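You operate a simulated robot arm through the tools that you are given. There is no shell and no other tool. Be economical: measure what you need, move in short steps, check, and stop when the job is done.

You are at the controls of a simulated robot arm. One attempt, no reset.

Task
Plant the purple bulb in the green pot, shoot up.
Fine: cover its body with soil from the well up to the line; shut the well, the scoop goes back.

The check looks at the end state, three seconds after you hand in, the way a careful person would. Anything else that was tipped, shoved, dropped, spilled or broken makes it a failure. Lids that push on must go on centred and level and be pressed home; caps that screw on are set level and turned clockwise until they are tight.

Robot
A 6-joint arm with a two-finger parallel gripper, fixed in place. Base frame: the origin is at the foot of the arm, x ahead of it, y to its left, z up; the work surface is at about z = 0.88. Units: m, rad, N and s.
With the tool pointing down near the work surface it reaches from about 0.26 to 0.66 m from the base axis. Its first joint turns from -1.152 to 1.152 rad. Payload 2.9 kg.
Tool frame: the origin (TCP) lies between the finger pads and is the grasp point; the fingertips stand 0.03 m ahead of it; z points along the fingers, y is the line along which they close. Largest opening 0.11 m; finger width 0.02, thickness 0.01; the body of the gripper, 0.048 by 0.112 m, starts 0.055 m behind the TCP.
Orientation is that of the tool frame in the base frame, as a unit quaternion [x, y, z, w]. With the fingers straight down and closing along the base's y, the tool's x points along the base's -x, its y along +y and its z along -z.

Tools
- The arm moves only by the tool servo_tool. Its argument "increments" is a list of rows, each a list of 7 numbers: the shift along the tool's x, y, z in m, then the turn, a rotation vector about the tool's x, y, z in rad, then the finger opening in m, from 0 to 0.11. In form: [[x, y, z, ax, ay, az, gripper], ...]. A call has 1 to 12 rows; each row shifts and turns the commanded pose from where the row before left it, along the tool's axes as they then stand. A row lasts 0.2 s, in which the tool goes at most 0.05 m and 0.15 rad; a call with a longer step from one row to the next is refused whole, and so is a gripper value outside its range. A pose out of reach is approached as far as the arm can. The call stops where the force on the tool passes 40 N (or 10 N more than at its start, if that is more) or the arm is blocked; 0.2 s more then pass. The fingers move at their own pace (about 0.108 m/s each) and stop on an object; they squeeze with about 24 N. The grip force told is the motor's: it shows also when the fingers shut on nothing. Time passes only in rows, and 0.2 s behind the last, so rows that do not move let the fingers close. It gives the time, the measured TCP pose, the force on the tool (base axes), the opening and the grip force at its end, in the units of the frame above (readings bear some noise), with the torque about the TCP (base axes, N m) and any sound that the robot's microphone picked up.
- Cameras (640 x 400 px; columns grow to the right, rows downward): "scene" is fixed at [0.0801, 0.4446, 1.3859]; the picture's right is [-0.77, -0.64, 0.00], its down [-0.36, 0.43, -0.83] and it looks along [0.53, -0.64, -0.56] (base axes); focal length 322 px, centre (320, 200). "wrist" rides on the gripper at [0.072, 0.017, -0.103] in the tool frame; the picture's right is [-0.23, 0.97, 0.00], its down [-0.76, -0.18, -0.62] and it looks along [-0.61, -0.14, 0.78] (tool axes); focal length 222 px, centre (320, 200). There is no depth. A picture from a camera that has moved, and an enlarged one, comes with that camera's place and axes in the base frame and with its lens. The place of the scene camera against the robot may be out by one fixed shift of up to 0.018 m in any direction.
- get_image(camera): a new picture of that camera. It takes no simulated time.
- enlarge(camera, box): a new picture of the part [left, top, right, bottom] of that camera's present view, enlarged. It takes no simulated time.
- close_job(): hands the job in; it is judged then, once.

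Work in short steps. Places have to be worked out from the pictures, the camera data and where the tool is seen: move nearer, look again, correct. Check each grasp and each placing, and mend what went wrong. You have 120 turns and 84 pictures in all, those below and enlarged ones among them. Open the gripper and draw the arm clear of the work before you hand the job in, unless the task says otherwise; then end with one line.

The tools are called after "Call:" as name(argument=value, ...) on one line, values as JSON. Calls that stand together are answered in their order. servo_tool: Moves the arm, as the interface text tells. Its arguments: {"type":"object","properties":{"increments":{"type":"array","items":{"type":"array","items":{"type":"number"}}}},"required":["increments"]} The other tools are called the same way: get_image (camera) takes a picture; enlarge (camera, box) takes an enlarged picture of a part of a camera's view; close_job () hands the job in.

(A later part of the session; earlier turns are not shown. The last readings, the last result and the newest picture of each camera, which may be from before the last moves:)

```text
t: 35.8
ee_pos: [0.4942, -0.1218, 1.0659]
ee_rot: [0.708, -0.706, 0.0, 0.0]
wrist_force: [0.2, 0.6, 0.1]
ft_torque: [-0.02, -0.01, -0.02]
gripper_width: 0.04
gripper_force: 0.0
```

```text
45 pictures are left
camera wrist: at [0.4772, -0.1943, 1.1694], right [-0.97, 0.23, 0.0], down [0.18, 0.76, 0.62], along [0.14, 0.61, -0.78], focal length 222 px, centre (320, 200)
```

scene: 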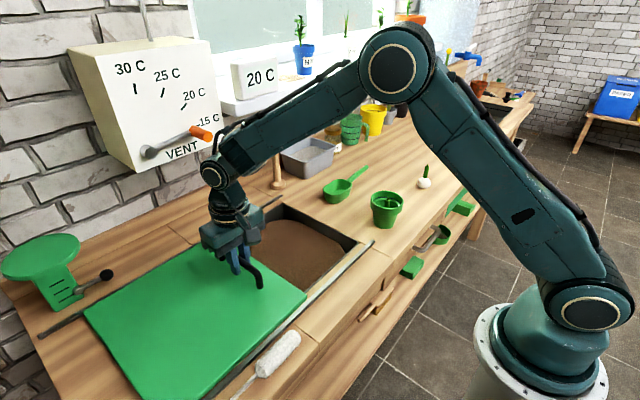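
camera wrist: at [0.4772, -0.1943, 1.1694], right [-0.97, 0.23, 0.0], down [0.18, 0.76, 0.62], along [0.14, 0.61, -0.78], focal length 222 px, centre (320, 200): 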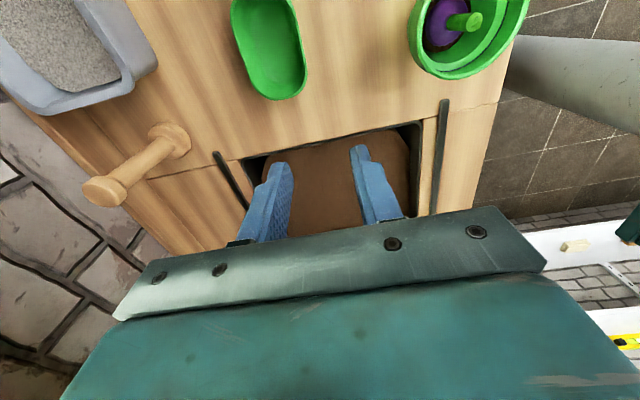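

Yaw is done (tool x=-y base, tool y=-x base). I move above the handle root.

Call:
servo_tool(increments=[[0.045, -0.01, 0, 0, 0, 0, 0.04], [0.045, -0.01, 0, 0, 0, 0, 0.04], [0.043, -0.009, 0, 0, 0, 0, 0.04], [0, 0, 0.03, 0, 0, 0, 0.04], [0, 0, 0.03, 0, 0, 0, 0.04], [0, 0, 0, 0, 0, 0, 0.04]])

Call:
get_image(camera="wrist")

Call:
enlarge(camera="scene", box=[300, 130, 420, 230])

```text
t: 37.2
ee_pos: [0.5244, -0.2577, 1.0048]
ee_rot: [-0.707, 0.707, 0.0, 0.0]
wrist_force: [0.6, 0.4, 0.0]
ft_torque: [0.01, -0.03, 0.02]
gripper_width: 0.0399
gripper_force: 0.0
```

```text
44 pictures are left
camera wrist: at [0.5058, -0.3304, 1.1088], right [-0.97, 0.23, 0.0], down [0.18, 0.76, 0.62], along [0.14, 0.61, -0.78], focal length 222 px, centre (320, 200)
```

wrist: 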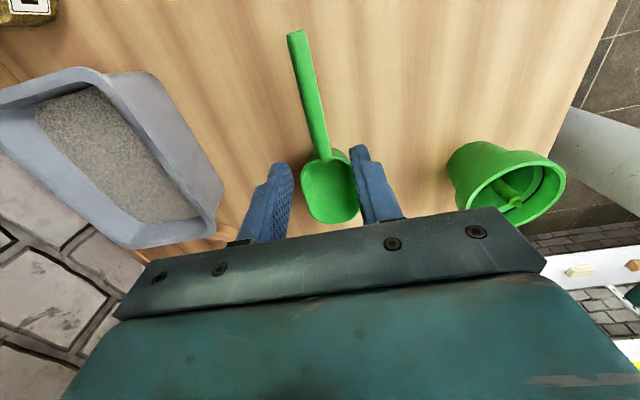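

```text
4.00 times, centred on (360, 180) of scene
camera zoom: at [0.0801, 0.4446, 1.3859], right [-0.77, -0.64, 0.0], down [-0.36, 0.43, -0.83], along [0.53, -0.64, -0.56], focal length 1288 px, centre (160, 280)
```

zoom: 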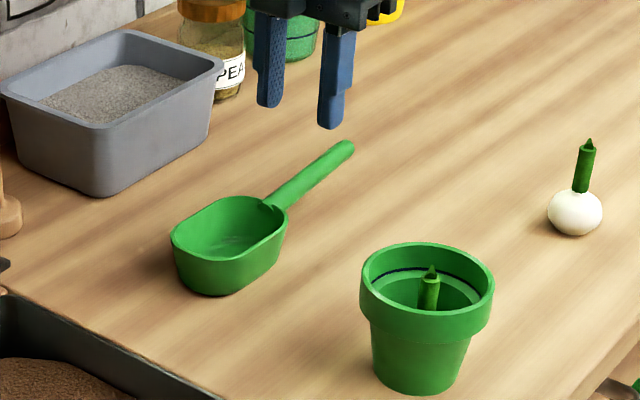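

The handle is centred between the fingers. I lower so the handle lies at the TCP (z≈0.917) and close.

Call:
servo_tool(increments=[[0.003, 0, 0.03, 0, 0, 0, 0.04], [0, 0, 0.03, 0, 0, 0, 0.04], [0, 0, 0.02, 0, 0, 0, 0.04], [0, 0, 0.006, 0, 0, 0, 0.04], [0, 0, 0, 0, 0, 0, 0.04], [0, 0, 0, 0, 0, 0, 0.0], [0, 0, 0, 0, 0, 0, 0.0], [0, 0, 0, 0, 0, 0, 0.0]])

Call:
enlarge(camera="wrist", box=[200, 60, 440, 210])

Call:
enlarge(camera="scene", box=[300, 130, 420, 230])

```text
t: 39.0
ee_pos: [0.5252, -0.258, 0.9177]
ee_rot: [0.708, -0.707, 0.0, 0.0]
wrist_force: [-0.4, -0.3, 1.2]
ft_torque: [-0.08, 0.03, -0.01]
gripper_width: 0.0182
gripper_force: 23.8
```

```text
2.67 times, centred on (320, 135) of wrist
camera zoom: at [0.5074, -0.3304, 1.021], right [-0.97, 0.23, 0.0], down [0.18, 0.76, 0.62], along [0.14, 0.61, -0.78], focal length 592 px, centre (320, 373)
```

zoom: 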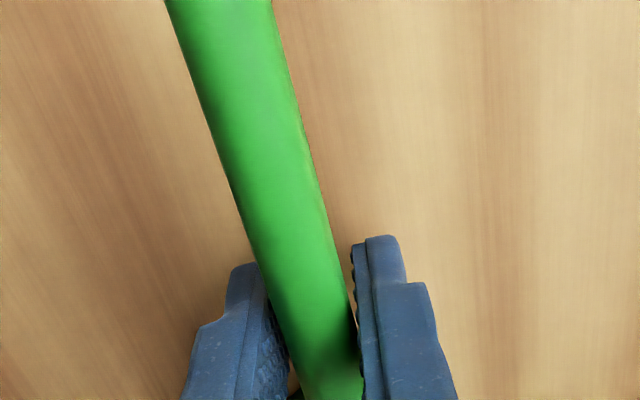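

```text
4.00 times, centred on (360, 180) of scene
camera zoom: at [0.0801, 0.4446, 1.3859], right [-0.77, -0.64, 0.0], down [-0.36, 0.43, -0.83], along [0.53, -0.64, -0.56], focal length 1288 px, centre (160, 280)
```

zoom: 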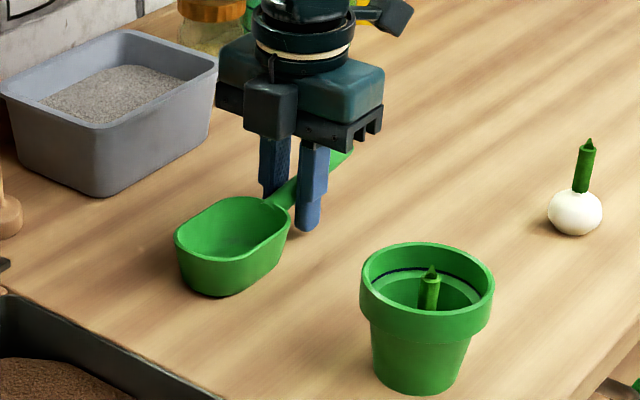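

Gripped (18 mm) with TCP at (0.525,-0.258,0.918), the place to bring it back to. I lift slowly.

Call:
servo_tool(increments=[[0, 0, -0.005, 0, 0, 0, 0.0], [0, 0, -0.01, 0, 0, 0, 0.0], [0, 0, -0.02, 0, 0, 0, 0.0], [0, 0, -0.03, 0, 0, 0, 0.0], [0, 0, -0.03, 0, 0, 0, 0.0], [0, 0, -0.03, 0, 0, 0, 0.0], [0, 0, -0.025, 0, 0, 0, 0.0], [0, 0, 0, 0, 0, 0, 0.0]])

Call:
get_image(camera="scene")

```text
t: 40.8
ee_pos: [0.524, -0.2578, 1.0686]
ee_rot: [0.707, -0.707, 0.0, 0.0]
wrist_force: [0.1, 0.3, -0.6]
ft_torque: [-0.06, -0.02, -0.01]
gripper_width: 0.0182
gripper_force: 23.4
```

```text
40 pictures are left
```

scene: 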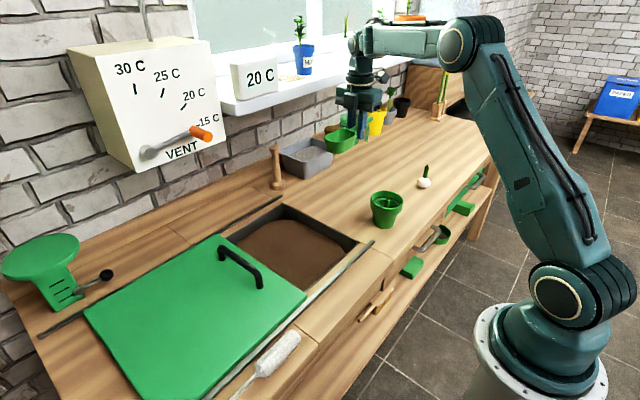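

The scoop is held level. I test with the empty scoop whether the pouring pitch is reachable, high above the pot.

Call:
servo_tool(increments=[[0, 0.035, -0.02, 0, 0, 0, 0.0], [0, 0.035, -0.02, 0, 0, 0, 0.0], [0, 0.035, -0.02, 0, 0, 0, 0.0], [0, 0.035, -0.02, 0, 0, 0, 0.0], [0, 0.024, 0, 0, 0, 0, 0.0], [0, 0, 0, 0, 0.1, 0, 0.0], [0, 0, 0, 0, 0.1, 0, 0.0], [0, 0, 0, 0, 0.1, 0, 0.0], [0, 0, 0, 0, 0.1, 0, 0.0], [0, 0, 0, 0, 0.1, 0, 0.0], [0, 0, 0, 0, 0.1, 0, 0.0], [0, 0, 0, 0, 0.1, 0, 0.0]])

Call:
servo_tool(increments=[[0, 0, 0, 0, 0.1, 0, 0.0], [0, 0, 0, 0, 0.1, 0, 0.0], [0, 0, 0, 0, 0.1, 0, 0.0], [0, 0, 0, 0, 0.1, 0, 0.0], [0, 0, 0, 0, 0.1, 0, 0.0], [0, 0, 0, 0, 0.1, 0, 0.0], [0, 0, 0, 0, 0.1, 0, 0.0], [0, 0, 0, 0, 0.1, 0, 0.0], [0, 0, 0, 0, 0, 0, 0.0]])

Call:
get_image(camera="scene")

Call:
get_image(camera="wrist")

```text
t: 43.4
ee_pos: [0.3589, -0.2567, 1.1476]
ee_rot: [-0.664, 0.664, -0.243, -0.244]
wrist_force: [0.4, 0.5, -0.7]
ft_torque: [-0.05, -0.02, 0.0]
gripper_width: 0.0182
gripper_force: 24.2
```

```text
t: 45.4
ee_pos: [0.3592, -0.2584, 1.1477]
ee_rot: [0.533, -0.53, 0.468, 0.465]
wrist_force: [1.3, -0.5, -0.8]
ft_torque: [0.0, 0.03, -0.01]
gripper_width: 0.0182
gripper_force: 23.8
out of reach, approached as far as the arm can: row 8
```

```text
39 pictures are left
```

scene: 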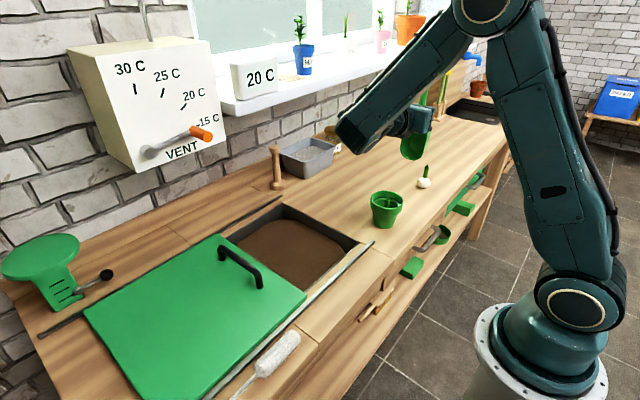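

```text
38 pictures are left
camera wrist: at [0.3409, -0.1655, 1.2335], right [-0.97, 0.02, -0.23], down [0.17, 0.72, -0.68], along [0.15, -0.7, -0.7], focal length 222 px, centre (320, 200)
```

wrist: 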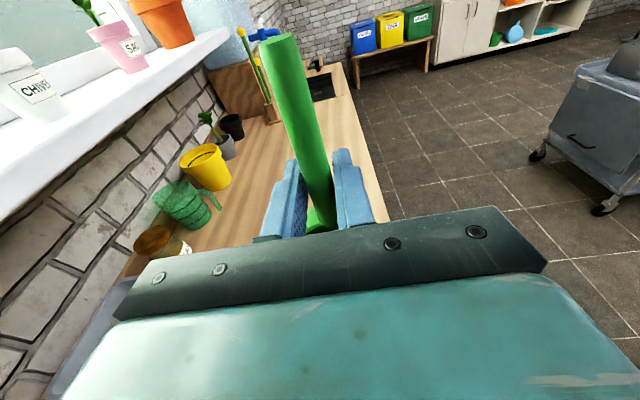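

Pitch is reachable to about 82°, not quite enough to empty the scoop. I'll regrip with the tool leaning ~0.55 rad so that pour can exceed 110°. I pitch back and return to above the scoop's spot.

Call:
servo_tool(increments=[[0, 0, 0, 0, -0.14, 0, 0.0], [0, 0, 0, 0, -0.14, 0, 0.0], [0, 0, 0, 0, -0.14, 0, 0.0], [0, 0, 0, 0, -0.14, 0, 0.0], [0, 0, 0, 0, -0.14, 0, 0.0], [0, 0, 0, 0, -0.14, 0, 0.0], [0, 0, 0, 0, -0.14, 0, 0.0], [0, 0, 0, 0, -0.14, 0, 0.0], [0, 0, 0, 0, -0.14, 0, 0.0], [0, 0, 0, 0, -0.14, 0, 0.0], [0, 0, 0, 0, -0.1, 0, 0.0], [0, 0, 0, 0, 0, 0, 0.0]])

```text
t: 48.0
ee_pos: [0.3609, -0.2581, 1.1472]
ee_rot: [0.709, -0.705, -0.021, -0.02]
wrist_force: [0.6, 0.5, 0.3]
ft_torque: [-0.02, -0.01, 0.02]
gripper_width: 0.0184
gripper_force: 24.2
```

Pitch is overshot by 0.058 rad; I correct and travel back over the scoop's spot.

Call:
servo_tool(increments=[[0, 0, 0, 0, 0.058, 0, 0.0], [0, -0.041, 0.02, 0, 0, 0, 0.0], [0, -0.041, 0.02, 0, 0, 0, 0.0], [0, -0.041, 0.02, 0, 0, 0, 0.0], [0, -0.041, 0.02, 0, 0, 0, 0.0], [0, 0, 0.04, 0, 0, 0, 0.0], [0, 0, 0.04, 0, 0, 0, 0.0], [0, 0, 0.04, 0, 0, 0, 0.0], [0, 0, 0, 0, 0, 0, 0.0]])

Call:
get_image(camera="scene")

```text
t: 50.0
ee_pos: [0.5226, -0.2579, 0.95]
ee_rot: [0.709, -0.705, 0.001, -0.001]
wrist_force: [-0.7, 0.0, -0.5]
ft_torque: [-0.04, -0.03, 0.03]
gripper_width: 0.0182
gripper_force: 24.0
```

```text
37 pictures are left
```

scene: 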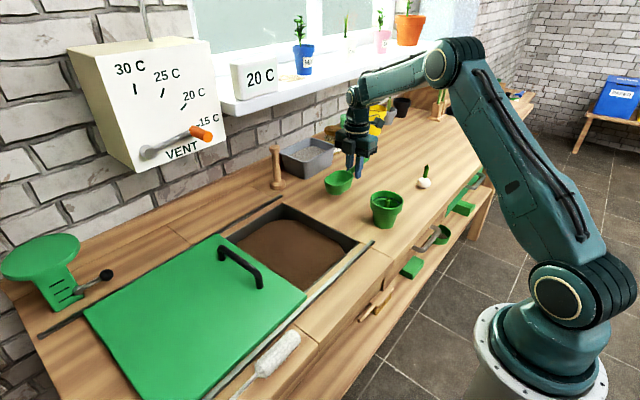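

I set the scoop down, open, lean the tool 0.55 rad about the handle point, and close again.

Call:
servo_tool(increments=[[0, -0.001, 0.02, 0, 0, 0, 0.0], [0, 0, 0.012, 0, 0, 0, 0.0], [0, 0, 0, 0, 0, 0, 0.0], [0, 0, 0, 0, 0, 0, 0.03], [0, 0, 0, 0, 0, 0, 0.04], [0, 0, -0.002, 0, 0, 0, 0.04], [0, 0, 0, 0, -0.11, 0, 0.04], [0, 0, 0, 0, -0.11, 0, 0.04], [0, 0, 0, 0, -0.11, 0, 0.04], [0, 0, 0, 0, -0.11, 0, 0.04], [0, 0, 0, 0, -0.11, 0, 0.04], [0, 0, 0, 0, 0, 0, 0.04]])

Call:
get_image(camera="wrist")

Call:
enlarge(camera="scene", box=[300, 90, 420, 230])

```text
t: 52.6
ee_pos: [0.4882, -0.2351, 0.9267]
ee_rot: [0.683, -0.678, -0.193, -0.192]
wrist_force: [0.6, -0.7, 0.1]
ft_torque: [-0.01, 0.04, -0.01]
gripper_width: 0.0401
gripper_force: 0.1
out of reach, approached as far as the arm can: row 10, 11
```

```text
36 pictures are left
camera wrist: at [0.4729, -0.3515, 0.9772], right [-0.97, 0.19, 0.12], down [0.18, 0.32, 0.93], along [0.14, 0.93, -0.35], focal length 222 px, centre (320, 200)
```

wrist: 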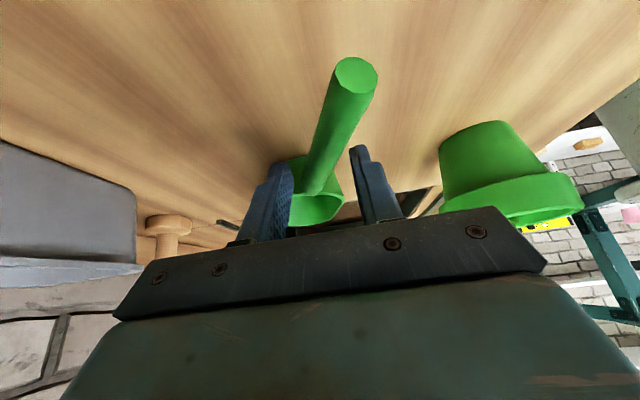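

```text
2.86 times, centred on (360, 160) of scene
camera zoom: at [0.0801, 0.4446, 1.3859], right [-0.77, -0.64, 0.0], down [-0.36, 0.43, -0.83], along [0.53, -0.64, -0.56], focal length 920 px, centre (206, 314)
```

zoom: 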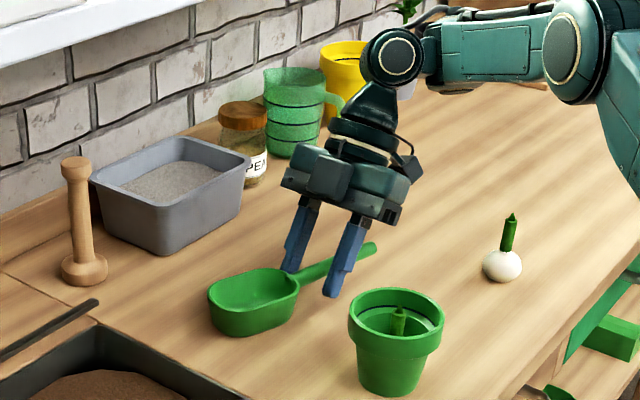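

The lean is out of reach at this radius. I withdraw along the tool axis and straighten up, then will set the scoop down nearer the robot for the leaning regrip.

Call:
servo_tool(increments=[[0, 0, -0.03, 0, 0, 0, 0.04], [0, 0, -0.03, 0, 0, 0, 0.04], [0, 0, -0.02, 0, 0, 0, 0.04], [0, 0, 0, 0, 0.1, 0, 0.04], [0, 0, 0, 0, 0.1, 0, 0.04], [0, 0, 0, 0, 0.1, 0, 0.04], [0, 0, 0, 0, 0.08, 0, 0.04], [0, 0, 0, 0, 0, 0, 0.04]])

Call:
get_image(camera="wrist")

```text
t: 54.4
ee_pos: [0.4597, -0.247, 0.9744]
ee_rot: [0.707, -0.702, -0.061, -0.06]
wrist_force: [0.3, 0.3, 0.5]
ft_torque: [-0.02, 0.03, 0.02]
gripper_width: 0.0403
gripper_force: 0.0
out of reach, approached as far as the arm can: row 1, 2, 3
```

```text
34 pictures are left
camera wrist: at [0.4412, -0.3356, 1.0646], right [-0.98, 0.22, 0.04], down [0.17, 0.65, 0.74], along [0.14, 0.73, -0.67], focal length 222 px, centre (320, 200)
```

wrist: 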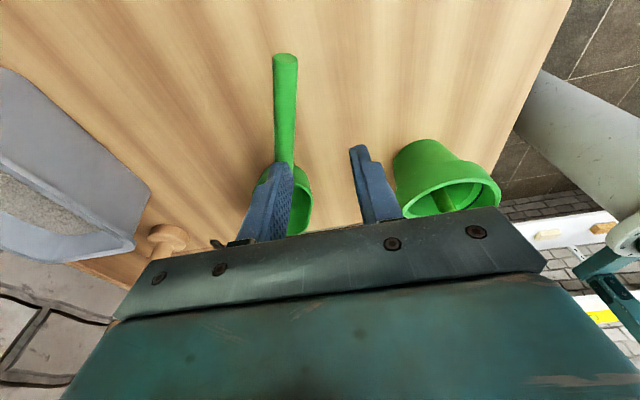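

The scoop appears to have been dragged some towards the robot. I look from the scene camera.

Call:
enlarge(camera="scene", box=[300, 130, 460, 230])

```text
4.00 times, centred on (380, 180) of scene
camera zoom: at [0.0801, 0.4446, 1.3859], right [-0.77, -0.64, 0.0], down [-0.36, 0.43, -0.83], along [0.53, -0.64, -0.56], focal length 1288 px, centre (80, 280)
```

zoom: 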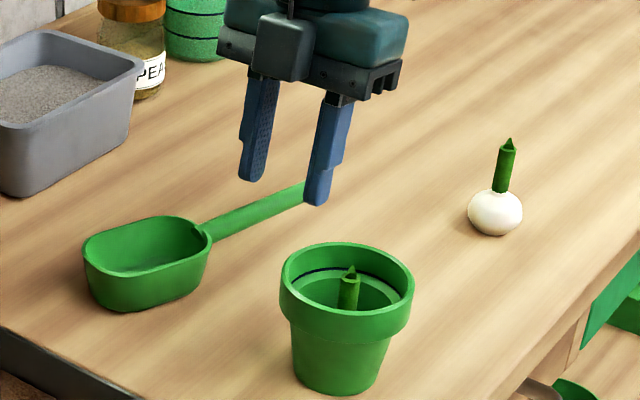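

The scoop is upright, just yawed ~20° towards the robot, nothing else touched. I straighten, raise and yaw the tool to match.

Call:
servo_tool(increments=[[0, 0, -0.02, 0, 0, 0, 0.05], [0, 0, -0.02, 0, 0.086, 0, 0.05], [0, -0.02, 0, 0, 0.086, 0, 0.05], [0, 0, 0, 0, 0, 0.12, 0.05], [0, 0, 0, 0, 0, 0.12, 0.05], [0, 0, 0, 0, 0, 0.12, 0.05], [0, 0, 0, 0, 0, 0, 0.05]])

Call:
get_image(camera="wrist")

```text
t: 56.0
ee_pos: [0.4796, -0.2538, 1.0135]
ee_rot: [-0.57, 0.821, -0.001, -0.001]
wrist_force: [0.5, 0.4, -0.2]
ft_torque: [-0.01, 0.01, 0.02]
gripper_width: 0.05
gripper_force: 0.0
```

```text
32 pictures are left
camera wrist: at [0.4373, -0.3148, 1.1178], right [-0.83, 0.55, 0.0], down [0.43, 0.65, 0.62], along [0.34, 0.52, -0.78], focal length 222 px, centre (320, 200)
```

wrist: 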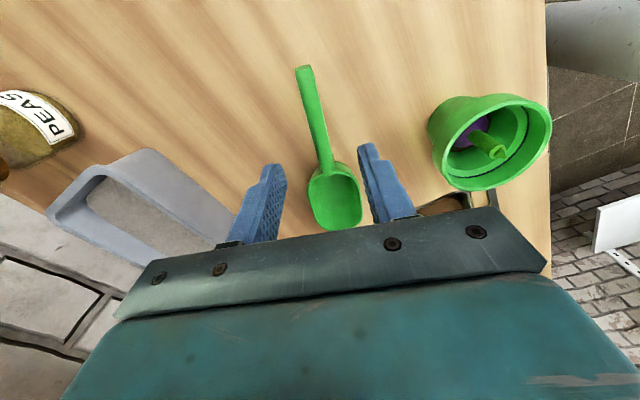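

The handle runs from (0.4615,-0.299) to its root (0.496,-0.209), in line with the tool. I move over the grip point (0.486,-0.235) and try the lean at this height.

Call:
servo_tool(increments=[[-0.02, 0, 0, 0, 0, 0, 0.05], [0, 0, 0, 0, -0.1, 0, 0.05], [0, 0, 0, 0, -0.1, 0, 0.05], [0, 0, 0, 0, -0.1, 0, 0.05], [0, 0, 0, 0, -0.1, 0, 0.05], [0, 0, 0, 0, -0.1, 0, 0.05], [0, 0, 0, 0, 0, 0, 0.05]])

```text
t: 57.6
ee_pos: [0.4865, -0.2363, 1.014]
ee_rot: [-0.554, 0.795, 0.14, 0.203]
wrist_force: [0.4, 0.1, -0.2]
ft_torque: [0.0, 0.0, 0.01]
gripper_width: 0.0502
gripper_force: 0.2
```

The lean works here. I descend vertically (x 0.479, z 0.878 parts in tool axes), first two thirds.

Call:
servo_tool(increments=[[0.0144, 0, 0.0263, 0, 0, 0, 0.05], [0.0144, 0, 0.0263, 0, 0, 0, 0.05], [0, 0, 0, 0, 0, 0, 0.05]])

Call:
get_image(camera="wrist")

```text
t: 58.4
ee_pos: [0.485, -0.2349, 0.9514]
ee_rot: [-0.554, 0.795, 0.14, 0.203]
wrist_force: [-0.2, 0.8, -0.9]
ft_torque: [-0.01, -0.01, 0.04]
gripper_width: 0.0501
gripper_force: 0.2
```

```text
31 pictures are left
camera wrist: at [0.429, -0.3348, 1.0084], right [-0.84, 0.52, 0.11], down [0.29, 0.29, 0.91], along [0.45, 0.8, -0.4], focal length 222 px, centre (320, 200)
```

wrist: 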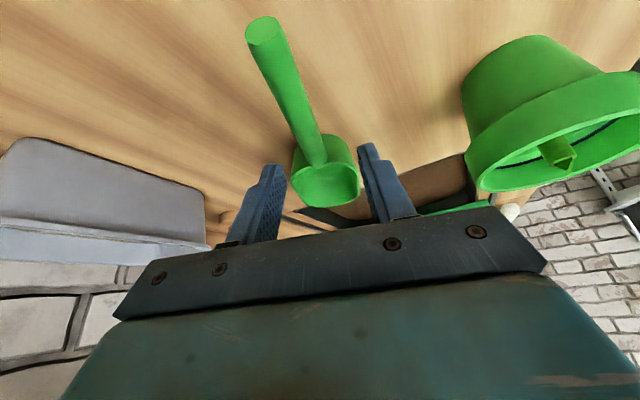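

Aligned. I descend the last 3 cm and close on the handle.

Call:
servo_tool(increments=[[0.0096, 0, 0.0176, 0, 0, 0, 0.05], [0.0057, 0, 0.0105, 0, 0, 0, 0.05], [0, 0, 0, 0, 0, 0, 0.05], [0, 0, 0, 0, 0, 0, 0.0], [0, 0, 0, 0, 0, 0, 0.0], [0, 0, 0, 0, 0, 0, 0.0], [0, 0, 0, 0, 0, 0, 0.0]])

Call:
enlarge(camera="wrist", box=[200, 60, 440, 210])

```text
t: 60.0
ee_pos: [0.4847, -0.2354, 0.9205]
ee_rot: [-0.554, 0.795, 0.14, 0.203]
wrist_force: [-0.3, 0.6, -0.3]
ft_torque: [-0.03, -0.01, 0.0]
gripper_width: 0.0181
gripper_force: 24.3
```

```text
2.67 times, centred on (320, 135) of wrist
camera zoom: at [0.4286, -0.3344, 0.9765], right [-0.84, 0.53, 0.11], down [0.29, 0.29, 0.91], along [0.45, 0.8, -0.4], focal length 592 px, centre (320, 373)
```

zoom: 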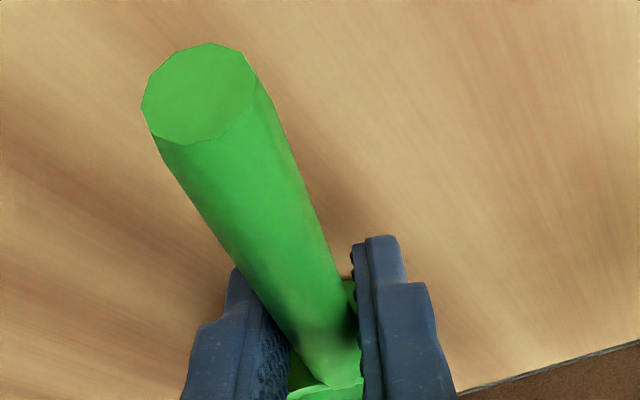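

Gripped with the lean. I lift slowly, then yaw back so that the scoop points along +y.

Call:
servo_tool(increments=[[-0.0024, 0, -0.0044, 0, 0, 0, 0.0], [-0.0048, 0, -0.0088, 0, 0, 0, 0.0], [-0.0115, 0, -0.0211, 0, 0, 0, 0.0], [-0.0168, 0, -0.0307, 0, 0, 0, 0.0], [-0.0168, 0, -0.0307, 0, 0, 0, 0.0], [0, 0, 0, -0.0575, 0, -0.1053, 0.0], [0, 0, 0, -0.0575, 0, -0.1053, 0.0], [0, 0, 0, -0.0575, 0, -0.1053, 0.0], [0, 0, 0, 0, 0, 0, 0.0]])

Call:
get_image(camera="scene")

```text
t: 62.0
ee_pos: [0.4685, -0.2179, 1.0168]
ee_rot: [0.688, -0.683, -0.172, -0.175]
wrist_force: [0.3, 0.2, -0.4]
ft_torque: [-0.08, 0.01, 0.0]
gripper_width: 0.0183
gripper_force: 24.2
out of reach, approached as far as the arm can: row 7, 8
```

```text
29 pictures are left
```

scene: 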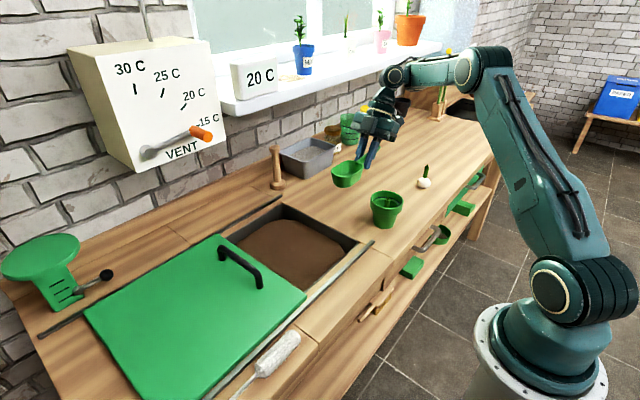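

Scoop is level and held. I carry it over the well and pitch the tip down 0.75 rad for digging.

Call:
servo_tool(increments=[[-0.0314, -0.004, 0.0168, 0, 0, 0, 0.0], [-0.0314, -0.004, 0.0168, 0, 0, 0, 0.0], [-0.0314, -0.004, 0.0168, 0, 0, 0, 0.0], [-0.0314, -0.004, 0.0168, 0, 0, 0, 0.0], [-0.0314, -0.004, 0.0168, 0, 0, 0, 0.0], [0, 0, 0, 0, 0.125, 0, 0.0], [0, 0, 0, 0, 0.125, 0, 0.0], [0, 0, 0, 0, 0.125, 0, 0.0], [0, 0, 0, 0, 0.125, 0, 0.0], [0, 0, 0, 0, 0.125, 0, 0.0], [0, 0, 0, 0, 0.125, 0, 0.0], [0, 0, 0, 0, 0, 0, 0.0]])

Call:
enlarge(camera="scene", box=[200, 120, 400, 290])

```text
t: 64.6
ee_pos: [0.4866, -0.0418, 1.0161]
ee_rot: [0.704, -0.699, 0.091, 0.088]
wrist_force: [-0.2, -0.5, -1.6]
ft_torque: [-0.01, 0.03, 0.0]
gripper_width: 0.0182
gripper_force: 24.0
```

```text
2.35 times, centred on (300, 205) of scene
camera zoom: at [0.0801, 0.4446, 1.3859], right [-0.77, -0.64, 0.0], down [-0.36, 0.43, -0.83], along [0.53, -0.64, -0.56], focal length 758 px, centre (367, 188)
```

zoom: 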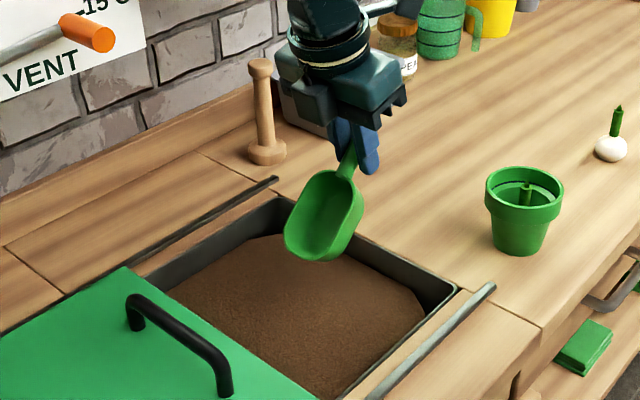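

Posture is right. I lower towards the soil.

Call:
servo_tool(increments=[[-0.0073, 0, 0.0277, 0, 0, 0, 0.0], [-0.0073, 0, 0.0277, 0, 0, 0, 0.0], [-0.0064, 0, 0.0242, 0, 0, 0, 0.0], [0, 0, 0, 0, 0, 0, 0.0]])

Call:
servo_tool(increments=[[-0.0025, 0, 0.0097, 0, 0, 0, 0.0], [-0.0025, 0, 0.0097, 0, 0, 0, 0.0], [0, 0, 0, 0, 0, 0, 0.0]])

Call:
enlarge(camera="scene", box=[200, 150, 400, 290])

```text
t: 65.6
ee_pos: [0.4862, -0.0427, 0.9345]
ee_rot: [0.704, -0.699, 0.09, 0.088]
wrist_force: [-0.7, -0.3, -0.8]
ft_torque: [-0.02, -0.01, 0.04]
gripper_width: 0.0183
gripper_force: 24.2
```

```text
t: 66.4
ee_pos: [0.4866, -0.0413, 0.9134]
ee_rot: [0.703, -0.7, 0.089, 0.088]
wrist_force: [0.1, 0.2, -1.0]
ft_torque: [-0.01, 0.0, 0.01]
gripper_width: 0.0183
gripper_force: 24.5
```

```text
2.86 times, centred on (300, 220) of scene
camera zoom: at [0.0801, 0.4446, 1.3859], right [-0.77, -0.64, 0.0], down [-0.36, 0.43, -0.83], along [0.53, -0.64, -0.56], focal length 920 px, centre (377, 143)
```

zoom: 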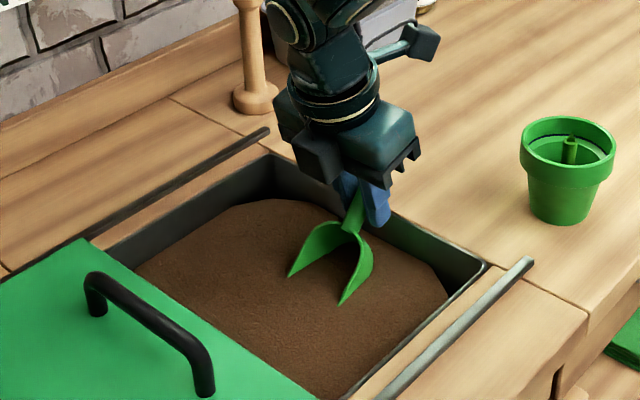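

The bowl is half in the soil at low force. I sweep forward and down while curling the scoop towards level.

Call:
servo_tool(increments=[[-0.009, 0, 0.0049, 0, -0.1, 0, 0.0], [-0.0085, 0, 0.0057, 0, -0.1, 0, 0.0], [-0.0079, 0, 0.0066, 0, -0.1, 0, 0.0], [-0.0072, 0, 0.0073, 0, -0.1, 0, 0.0], [0, 0, 0, 0, 0, 0, 0.0]])

Call:
enlarge(camera="scene", box=[200, 150, 400, 290])

```text
t: 67.6
ee_pos: [0.4858, -0.0082, 0.8852]
ee_rot: [0.707, -0.703, -0.053, -0.053]
wrist_force: [0.1, -0.4, -0.7]
ft_torque: [-0.09, -0.01, 0.0]
gripper_width: 0.0185
gripper_force: 23.8
```

```text
2.86 times, centred on (300, 220) of scene
camera zoom: at [0.0801, 0.4446, 1.3859], right [-0.77, -0.64, 0.0], down [-0.36, 0.43, -0.83], along [0.53, -0.64, -0.56], focal length 920 px, centre (377, 143)
```

zoom: 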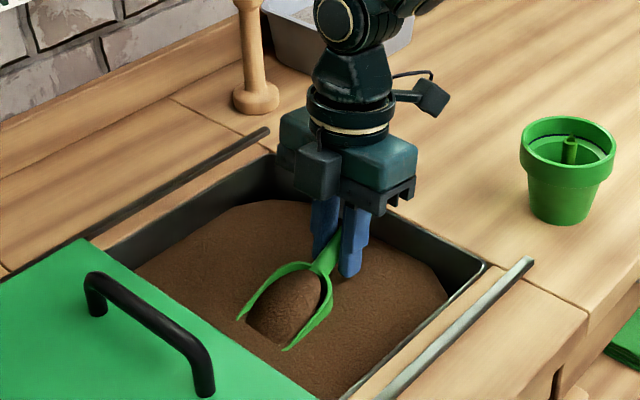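

The bowl is filled with soil. I lift while levelling it over the well.

Call:
servo_tool(increments=[[-0.0015, 0, -0.015, 0, -0.09, 0, 0.0], [-0.003, 0, -0.0147, 0, -0.09, 0, 0.0], [-0.0057, 0, -0.0192, 0, -0.09, 0, 0.0], [-0.0074, 0, -0.0186, 0, -0.08, 0, 0.0], [-0.0089, 0, -0.0179, 0, 0, 0, 0.0], [-0.0089, 0, -0.0179, 0, 0, 0, 0.0], [-0.0089, 0, -0.0179, 0, 0, 0, 0.0], [0, 0, 0, 0, 0, 0, 0.0]])

Call:
enlarge(camera="scene", box=[200, 120, 400, 290])

```text
t: 69.4
ee_pos: [0.4854, -0.0146, 1.0152]
ee_rot: [0.687, -0.684, -0.175, -0.175]
wrist_force: [0.2, -0.4, -1.3]
ft_torque: [-0.07, -0.02, 0.02]
gripper_width: 0.0182
gripper_force: 24.2
```

```text
2.35 times, centred on (300, 205) of scene
camera zoom: at [0.0801, 0.4446, 1.3859], right [-0.77, -0.64, 0.0], down [-0.36, 0.43, -0.83], along [0.53, -0.64, -0.56], focal length 758 px, centre (367, 188)
```

zoom: 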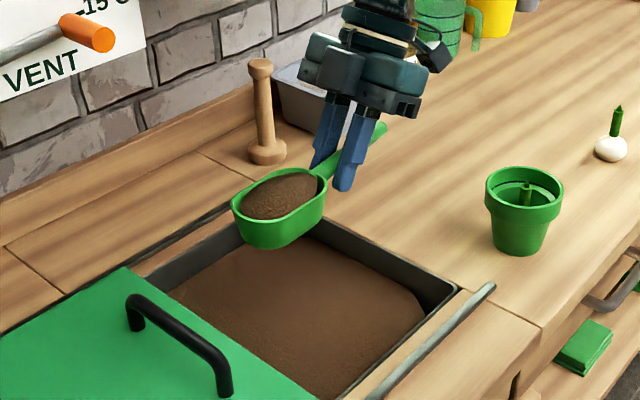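

The scoop is full and level. I carry it gently toward the pre-pour place (0.361,-0.294,1.03), level.

Call:
servo_tool(increments=[[0.0108, 0.0056, -0.0067, 0, 0, 0, 0.0], [0.0217, 0.0113, -0.0133, 0, 0, 0, 0.0], [0.0217, 0.0113, -0.0133, 0, 0, 0, 0.0], [0.0217, 0.0113, -0.0133, 0, 0, 0, 0.0], [0.0217, 0.0113, -0.0133, 0, 0, 0, 0.0], [0.0217, 0.0113, -0.0133, 0, 0, 0, 0.0], [0.0217, 0.0113, -0.0133, 0, 0, 0, 0.0], [0.0217, 0.0113, -0.0133, 0, 0, 0, 0.0], [0.0217, 0.0113, -0.0133, 0, 0, 0, 0.0], [0.0217, 0.0113, -0.0133, 0, 0, 0, 0.0], [0.0217, 0.0113, -0.0133, 0, 0, 0, 0.0], [0.0108, 0.0056, -0.0067, 0, 0, 0, 0.0]])

Call:
enlarge(camera="scene", box=[320, 110, 480, 240])

Call:
get_image(camera="wrist")

```text
t: 72.0
ee_pos: [0.3647, -0.2955, 1.0314]
ee_rot: [0.686, -0.684, -0.173, -0.175]
wrist_force: [-0.1, -0.2, -1.5]
ft_torque: [-0.08, 0.01, -0.01]
gripper_width: 0.0183
gripper_force: 24.1
```

```text
3.08 times, centred on (400, 175) of scene
camera zoom: at [0.0801, 0.4446, 1.3859], right [-0.77, -0.64, 0.0], down [-0.36, 0.43, -0.83], along [0.53, -0.64, -0.56], focal length 991 px, centre (74, 277)
```

zoom: 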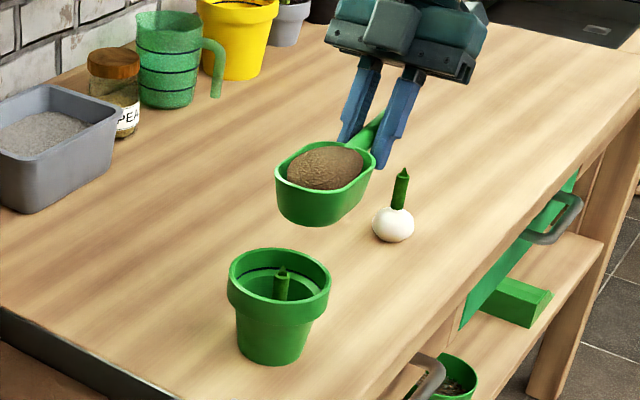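

```text
23 pictures are left
camera wrist: at [0.3477, -0.4081, 1.0885], right [-0.97, 0.2, 0.11], down [0.17, 0.37, 0.91], along [0.14, 0.91, -0.4], focal length 222 px, centre (320, 200)
```

wrist: 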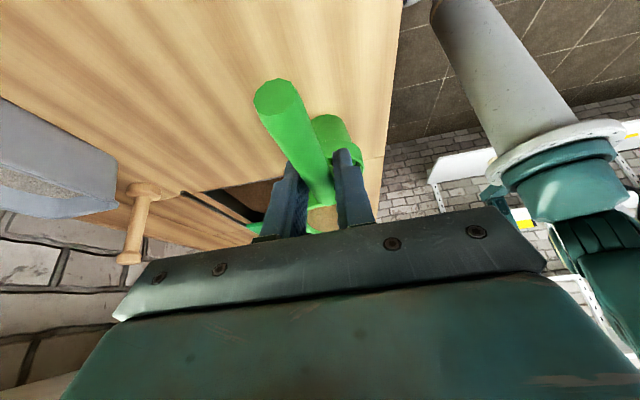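

The scoop arrived full without spill. I lower 2.5 cm, then tilt about the lip (kept over the pot near y=-0.176) to 0.6 rad and look.

Call:
servo_tool(increments=[[0.0118, 0.003, 0.022, 0, 0, 0, 0.0], [0, 0, 0, 0, 0, 0, 0.0], [-0.0064, 0, -0.01, 0, 0.1, 0, 0.0], [-0.0064, 0, -0.01, 0, 0.1, 0, 0.0], [-0.0064, 0, -0.01, 0, 0.1, 0, 0.0], [-0.0064, 0, -0.01, 0, 0.1, 0, 0.0], [0, 0, 0, 0, 0, 0, 0.0]])

Call:
enlarge(camera="scene", box=[320, 130, 480, 240])

```text
t: 73.6
ee_pos: [0.3612, -0.2843, 1.0531]
ee_rot: [0.708, -0.705, -0.034, -0.035]
wrist_force: [-0.1, -0.5, -1.0]
ft_torque: [-0.11, -0.02, 0.02]
gripper_width: 0.0184
gripper_force: 24.1
```

```text
3.64 times, centred on (400, 185) of scene
camera zoom: at [0.0801, 0.4446, 1.3859], right [-0.77, -0.64, 0.0], down [-0.36, 0.43, -0.83], along [0.53, -0.64, -0.56], focal length 1171 px, centre (29, 254)
```

zoom: 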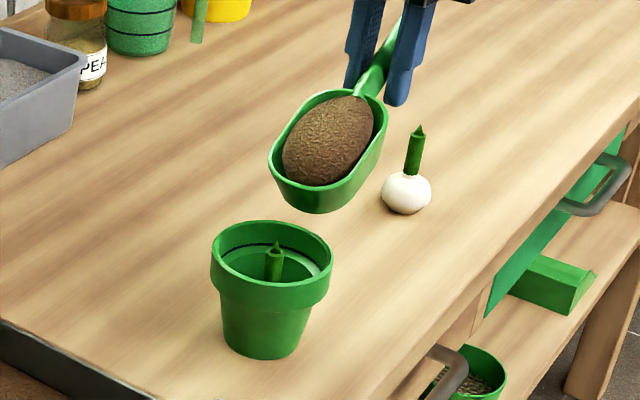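

The lip is over the pot and the soil still holds at 0.4 rad. I tilt on by 0.3 rad.

Call:
servo_tool(increments=[[-0.0064, 0, -0.01, 0, 0.1, 0, 0.0], [-0.0064, 0, -0.01, 0, 0.1, 0, 0.0], [-0.0064, 0, -0.01, 0, 0.1, 0, 0.0], [0, 0, 0, 0, 0, 0, 0.0], [0, 0, 0, 0, 0, 0, 0.0]])

Call:
enlarge(camera="scene", box=[320, 130, 480, 240])

```text
t: 74.8
ee_pos: [0.3605, -0.2665, 1.0825]
ee_rot: [0.705, -0.702, 0.073, 0.071]
wrist_force: [0.2, 0.1, -0.9]
ft_torque: [-0.05, 0.01, -0.01]
gripper_width: 0.0185
gripper_force: 23.6
```

```text
3.64 times, centred on (400, 185) of scene
camera zoom: at [0.0801, 0.4446, 1.3859], right [-0.77, -0.64, 0.0], down [-0.36, 0.43, -0.83], along [0.53, -0.64, -0.56], focal length 1171 px, centre (29, 254)
```

zoom: 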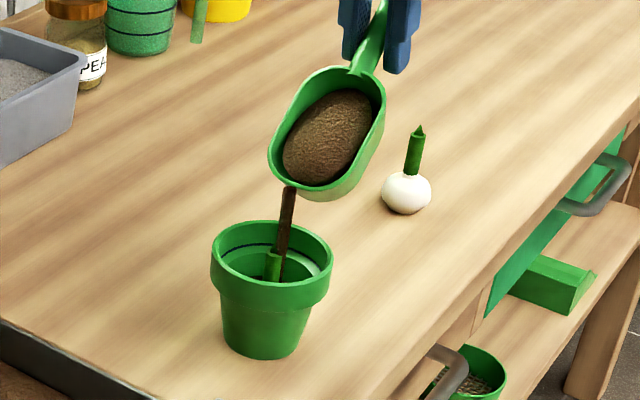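

It pours as a narrow stream into the pot. I hold for 1.2 s and watch the level.

Call:
servo_tool(increments=[[0, 0, 0, 0, 0, 0, 0.0], [0, 0, 0, 0, 0, 0, 0.0], [0, 0, 0, 0, 0, 0, 0.0], [0, 0, 0, 0, 0, 0, 0.0], [0, 0, 0, 0, 0, 0, 0.0]])

Call:
enlarge(camera="scene", box=[350, 150, 430, 230])

```text
t: 76.0
ee_pos: [0.3612, -0.2658, 1.0822]
ee_rot: [0.705, -0.702, 0.072, 0.071]
wrist_force: [0.2, -0.3, -1.3]
ft_torque: [-0.08, 0.03, -0.02]
gripper_width: 0.0182
gripper_force: 24.1
```

```text
5.00 times, centred on (390, 190) of scene
camera zoom: at [0.0801, 0.4446, 1.3859], right [-0.77, -0.64, 0.0], down [-0.36, 0.43, -0.83], along [0.53, -0.64, -0.56], focal length 1610 px, centre (-30, 250)
```

zoom: 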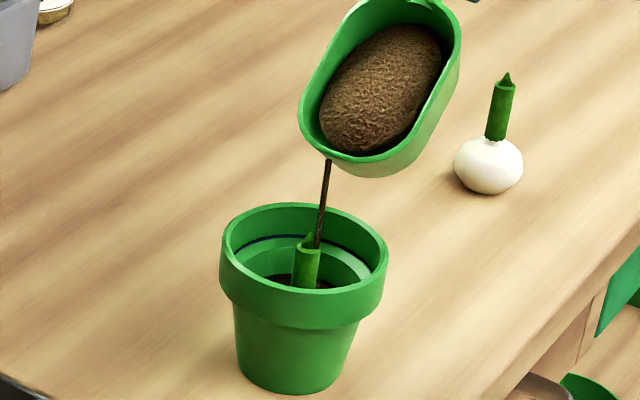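

Soil shows in the pot and the stream is thinning. I tilt by 0.15 more and hold.

Call:
servo_tool(increments=[[-0.0064, 0, -0.01, 0, 0.1, 0, 0.0], [-0.0032, 0, -0.005, 0, 0.05, 0, 0.0], [0, 0, 0, 0, 0, 0, 0.0], [0, 0, 0, 0, 0, 0, 0.0], [0, 0, 0, 0, 0, 0, 0.0], [0, 0, 0, 0, 0, 0, 0.0]])

Call:
enlarge(camera="scene", box=[350, 150, 430, 230])

```text
t: 77.4
ee_pos: [0.3601, -0.2524, 1.0944]
ee_rot: [0.699, -0.694, 0.124, 0.123]
wrist_force: [0.5, 0.0, -1.8]
ft_torque: [-0.03, 0.02, 0.01]
gripper_width: 0.0181
gripper_force: 23.8
```

```text
5.00 times, centred on (390, 190) of scene
camera zoom: at [0.0801, 0.4446, 1.3859], right [-0.77, -0.64, 0.0], down [-0.36, 0.43, -0.83], along [0.53, -0.64, -0.56], focal length 1610 px, centre (-30, 250)
```

zoom: 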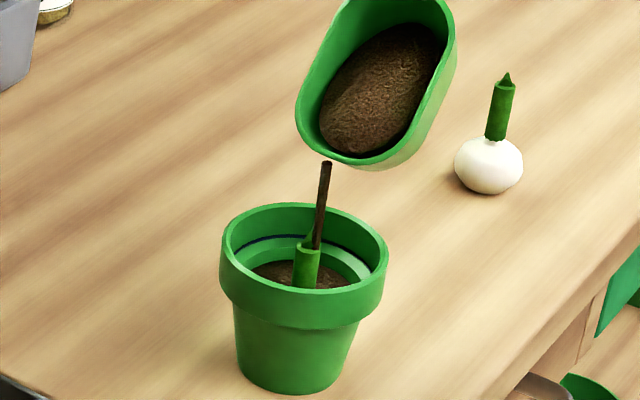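

The level rises well. I tilt another 0.15 rad and hold.

Call:
servo_tool(increments=[[-0.0064, 0, -0.01, 0, 0.1, 0, 0.0], [-0.0032, 0, -0.005, 0, 0.05, 0, 0.0], [0, 0, 0, 0, 0, 0, 0.0], [0, 0, 0, 0, 0, 0, 0.0], [0, 0, 0, 0, 0, 0, 0.0], [0, 0, 0, 0, 0, 0, 0.0]])

Call:
enlarge(camera="scene", box=[350, 150, 430, 230])

```text
t: 78.8
ee_pos: [0.3604, -0.2368, 1.103]
ee_rot: [0.687, -0.683, 0.176, 0.175]
wrist_force: [-0.3, 0.2, -1.5]
ft_torque: [0.04, -0.05, 0.01]
gripper_width: 0.0183
gripper_force: 23.4
```

```text
5.00 times, centred on (390, 190) of scene
camera zoom: at [0.0801, 0.4446, 1.3859], right [-0.77, -0.64, 0.0], down [-0.36, 0.43, -0.83], along [0.53, -0.64, -0.56], focal length 1610 px, centre (-30, 250)
```

zoom: 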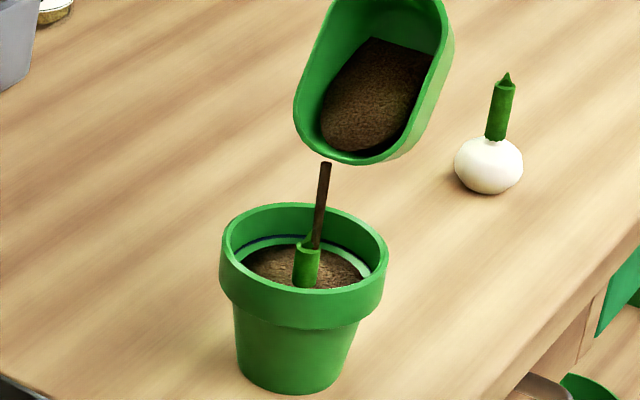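

Nearly at the line. I hold 0.6 s more and check.

Call:
servo_tool(increments=[[0, 0, 0, 0, 0, 0, 0.0], [0, 0, 0, 0, 0, 0, 0.0]])

Call:
enlarge(camera="scene", box=[370, 170, 420, 220])

```text
t: 79.4
ee_pos: [0.3621, -0.237, 1.104]
ee_rot: [0.687, -0.683, 0.176, 0.174]
wrist_force: [0.4, -0.7, -0.7]
ft_torque: [-0.04, 0.02, -0.01]
gripper_width: 0.0182
gripper_force: 24.2
```

```text
8.00 times, centred on (395, 195) of scene
camera zoom: at [0.0801, 0.4446, 1.3859], right [-0.77, -0.64, 0.0], down [-0.36, 0.43, -0.83], along [0.53, -0.64, -0.56], focal length 2576 px, centre (-280, 240)
```

zoom: 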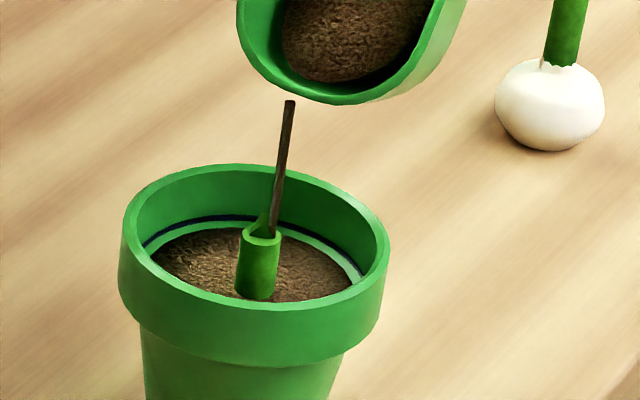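

About 2–3 mm remain below the line. I hold a bit longer.

Call:
servo_tool(increments=[[0, 0, 0, 0, 0, 0, 0.0], [0, 0, 0, 0, 0, 0, 0.0]])

Call:
enlarge(camera="scene", box=[370, 170, 420, 220])

```text
t: 80.0
ee_pos: [0.362, -0.2387, 1.104]
ee_rot: [0.687, -0.683, 0.176, 0.175]
wrist_force: [-0.3, -0.2, -0.8]
ft_torque: [-0.03, 0.02, 0.0]
gripper_width: 0.0187
gripper_force: 24.3
```

```text
8.00 times, centred on (395, 195) of scene
camera zoom: at [0.0801, 0.4446, 1.3859], right [-0.77, -0.64, 0.0], down [-0.36, 0.43, -0.83], along [0.53, -0.64, -0.56], focal length 2576 px, centre (-280, 240)
```

zoom: 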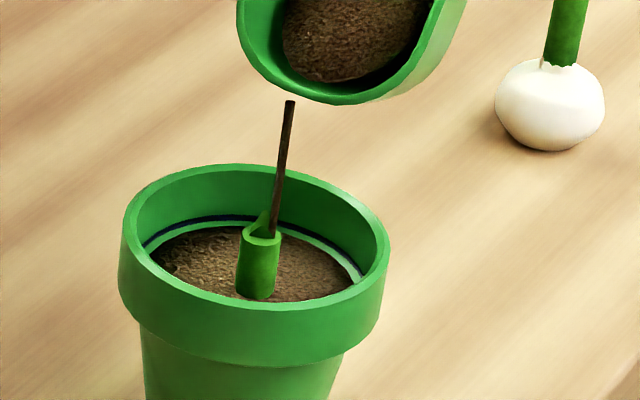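

Close; one short hold more, then tilt back about the lip by 0.3 rad.

Call:
servo_tool(increments=[[0, 0, 0, 0, 0, 0, 0.0], [0, 0, 0, 0, 0, 0, 0.0], [0.0054, 0, 0.0106, 0, -0.1, 0, 0.0], [0.0054, 0, 0.0106, 0, -0.1, 0, 0.0], [0.0054, 0, 0.0106, 0, -0.1, 0, 0.0]])

Call:
enlarge(camera="scene", box=[370, 170, 420, 220])

```text
t: 81.2
ee_pos: [0.3614, -0.2666, 1.0802]
ee_rot: [0.706, -0.701, 0.071, 0.071]
wrist_force: [-0.6, -0.7, -0.3]
ft_torque: [-0.01, 0.0, -0.01]
gripper_width: 0.0184
gripper_force: 23.9
```

```text
8.00 times, centred on (395, 195) of scene
camera zoom: at [0.0801, 0.4446, 1.3859], right [-0.77, -0.64, 0.0], down [-0.36, 0.43, -0.83], along [0.53, -0.64, -0.56], focal length 2576 px, centre (-280, 240)
```

zoom: 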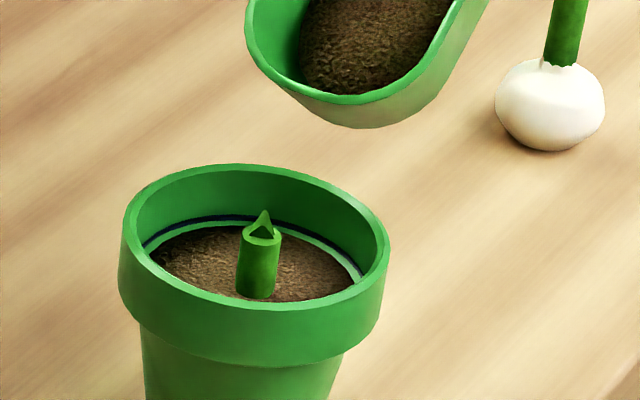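

Stream stopped, about 2 mm below the line. I add a little: tilt forward again, brief hold, back.

Call:
servo_tool(increments=[[-0.0064, 0, -0.01, 0, 0.1, 0, 0.0], [-0.0064, 0, -0.01, 0, 0.1, 0, 0.0], [-0.0064, 0, -0.01, 0, 0.1, 0, 0.0], [-0.0032, 0, -0.005, 0, 0.05, 0, 0.0], [0, 0, 0, 0, 0, 0, 0.0], [0, 0, 0, 0, 0, 0, 0.0], [0.0027, 0, 0.0053, 0, -0.05, 0, 0.0], [0.0054, 0, 0.0106, 0, -0.1, 0, 0.0], [0.0054, 0, 0.0106, 0, -0.1, 0, 0.0], [0.0054, 0, 0.0106, 0, -0.1, 0, 0.0]])

Call:
enlarge(camera="scene", box=[370, 170, 420, 220])

```text
t: 83.4
ee_pos: [0.3623, -0.2646, 1.0803]
ee_rot: [0.706, -0.701, 0.071, 0.071]
wrist_force: [0.4, -0.6, -0.2]
ft_torque: [-0.01, -0.03, 0.0]
gripper_width: 0.0182
gripper_force: 24.0
```

```text
8.00 times, centred on (395, 195) of scene
camera zoom: at [0.0801, 0.4446, 1.3859], right [-0.77, -0.64, 0.0], down [-0.36, 0.43, -0.83], along [0.53, -0.64, -0.56], focal length 2576 px, centre (-280, 240)
```

zoom: 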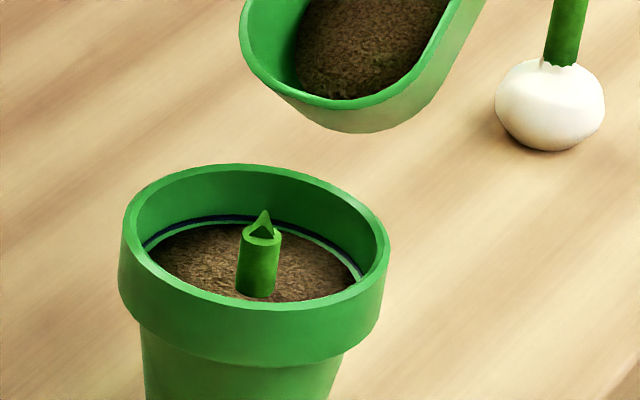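

About 1 mm to go. One more equal small dose.

Call:
servo_tool(increments=[[-0.0064, 0, -0.01, 0, 0.1, 0, 0.0], [-0.0064, 0, -0.01, 0, 0.1, 0, 0.0], [-0.0064, 0, -0.01, 0, 0.1, 0, 0.0], [-0.0032, 0, -0.005, 0, 0.05, 0, 0.0], [0, 0, 0, 0, 0, 0, 0.0], [0.0027, 0, 0.0053, 0, -0.05, 0, 0.0], [0.0054, 0, 0.0106, 0, -0.1, 0, 0.0], [0.0054, 0, 0.0106, 0, -0.1, 0, 0.0], [0.0054, 0, 0.0106, 0, -0.1, 0, 0.0], [0.0054, 0, 0.0106, 0, -0.1, 0, 0.0], [0.0054, 0, 0.0106, 0, -0.1, 0, 0.0]])

Call:
enlarge(camera="scene", box=[370, 170, 420, 220])

```text
t: 85.8
ee_pos: [0.3608, -0.2809, 1.0612]
ee_rot: [0.709, -0.705, 0.001, -0.001]
wrist_force: [0.7, -0.5, 0.5]
ft_torque: [-0.07, 0.01, -0.03]
gripper_width: 0.0181
gripper_force: 23.9
```

```text
8.00 times, centred on (395, 195) of scene
camera zoom: at [0.0801, 0.4446, 1.3859], right [-0.77, -0.64, 0.0], down [-0.36, 0.43, -0.83], along [0.53, -0.64, -0.56], focal length 2576 px, centre (-280, 240)
```

zoom: 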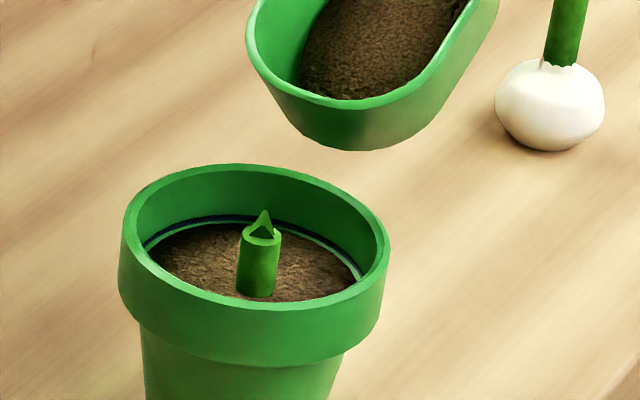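

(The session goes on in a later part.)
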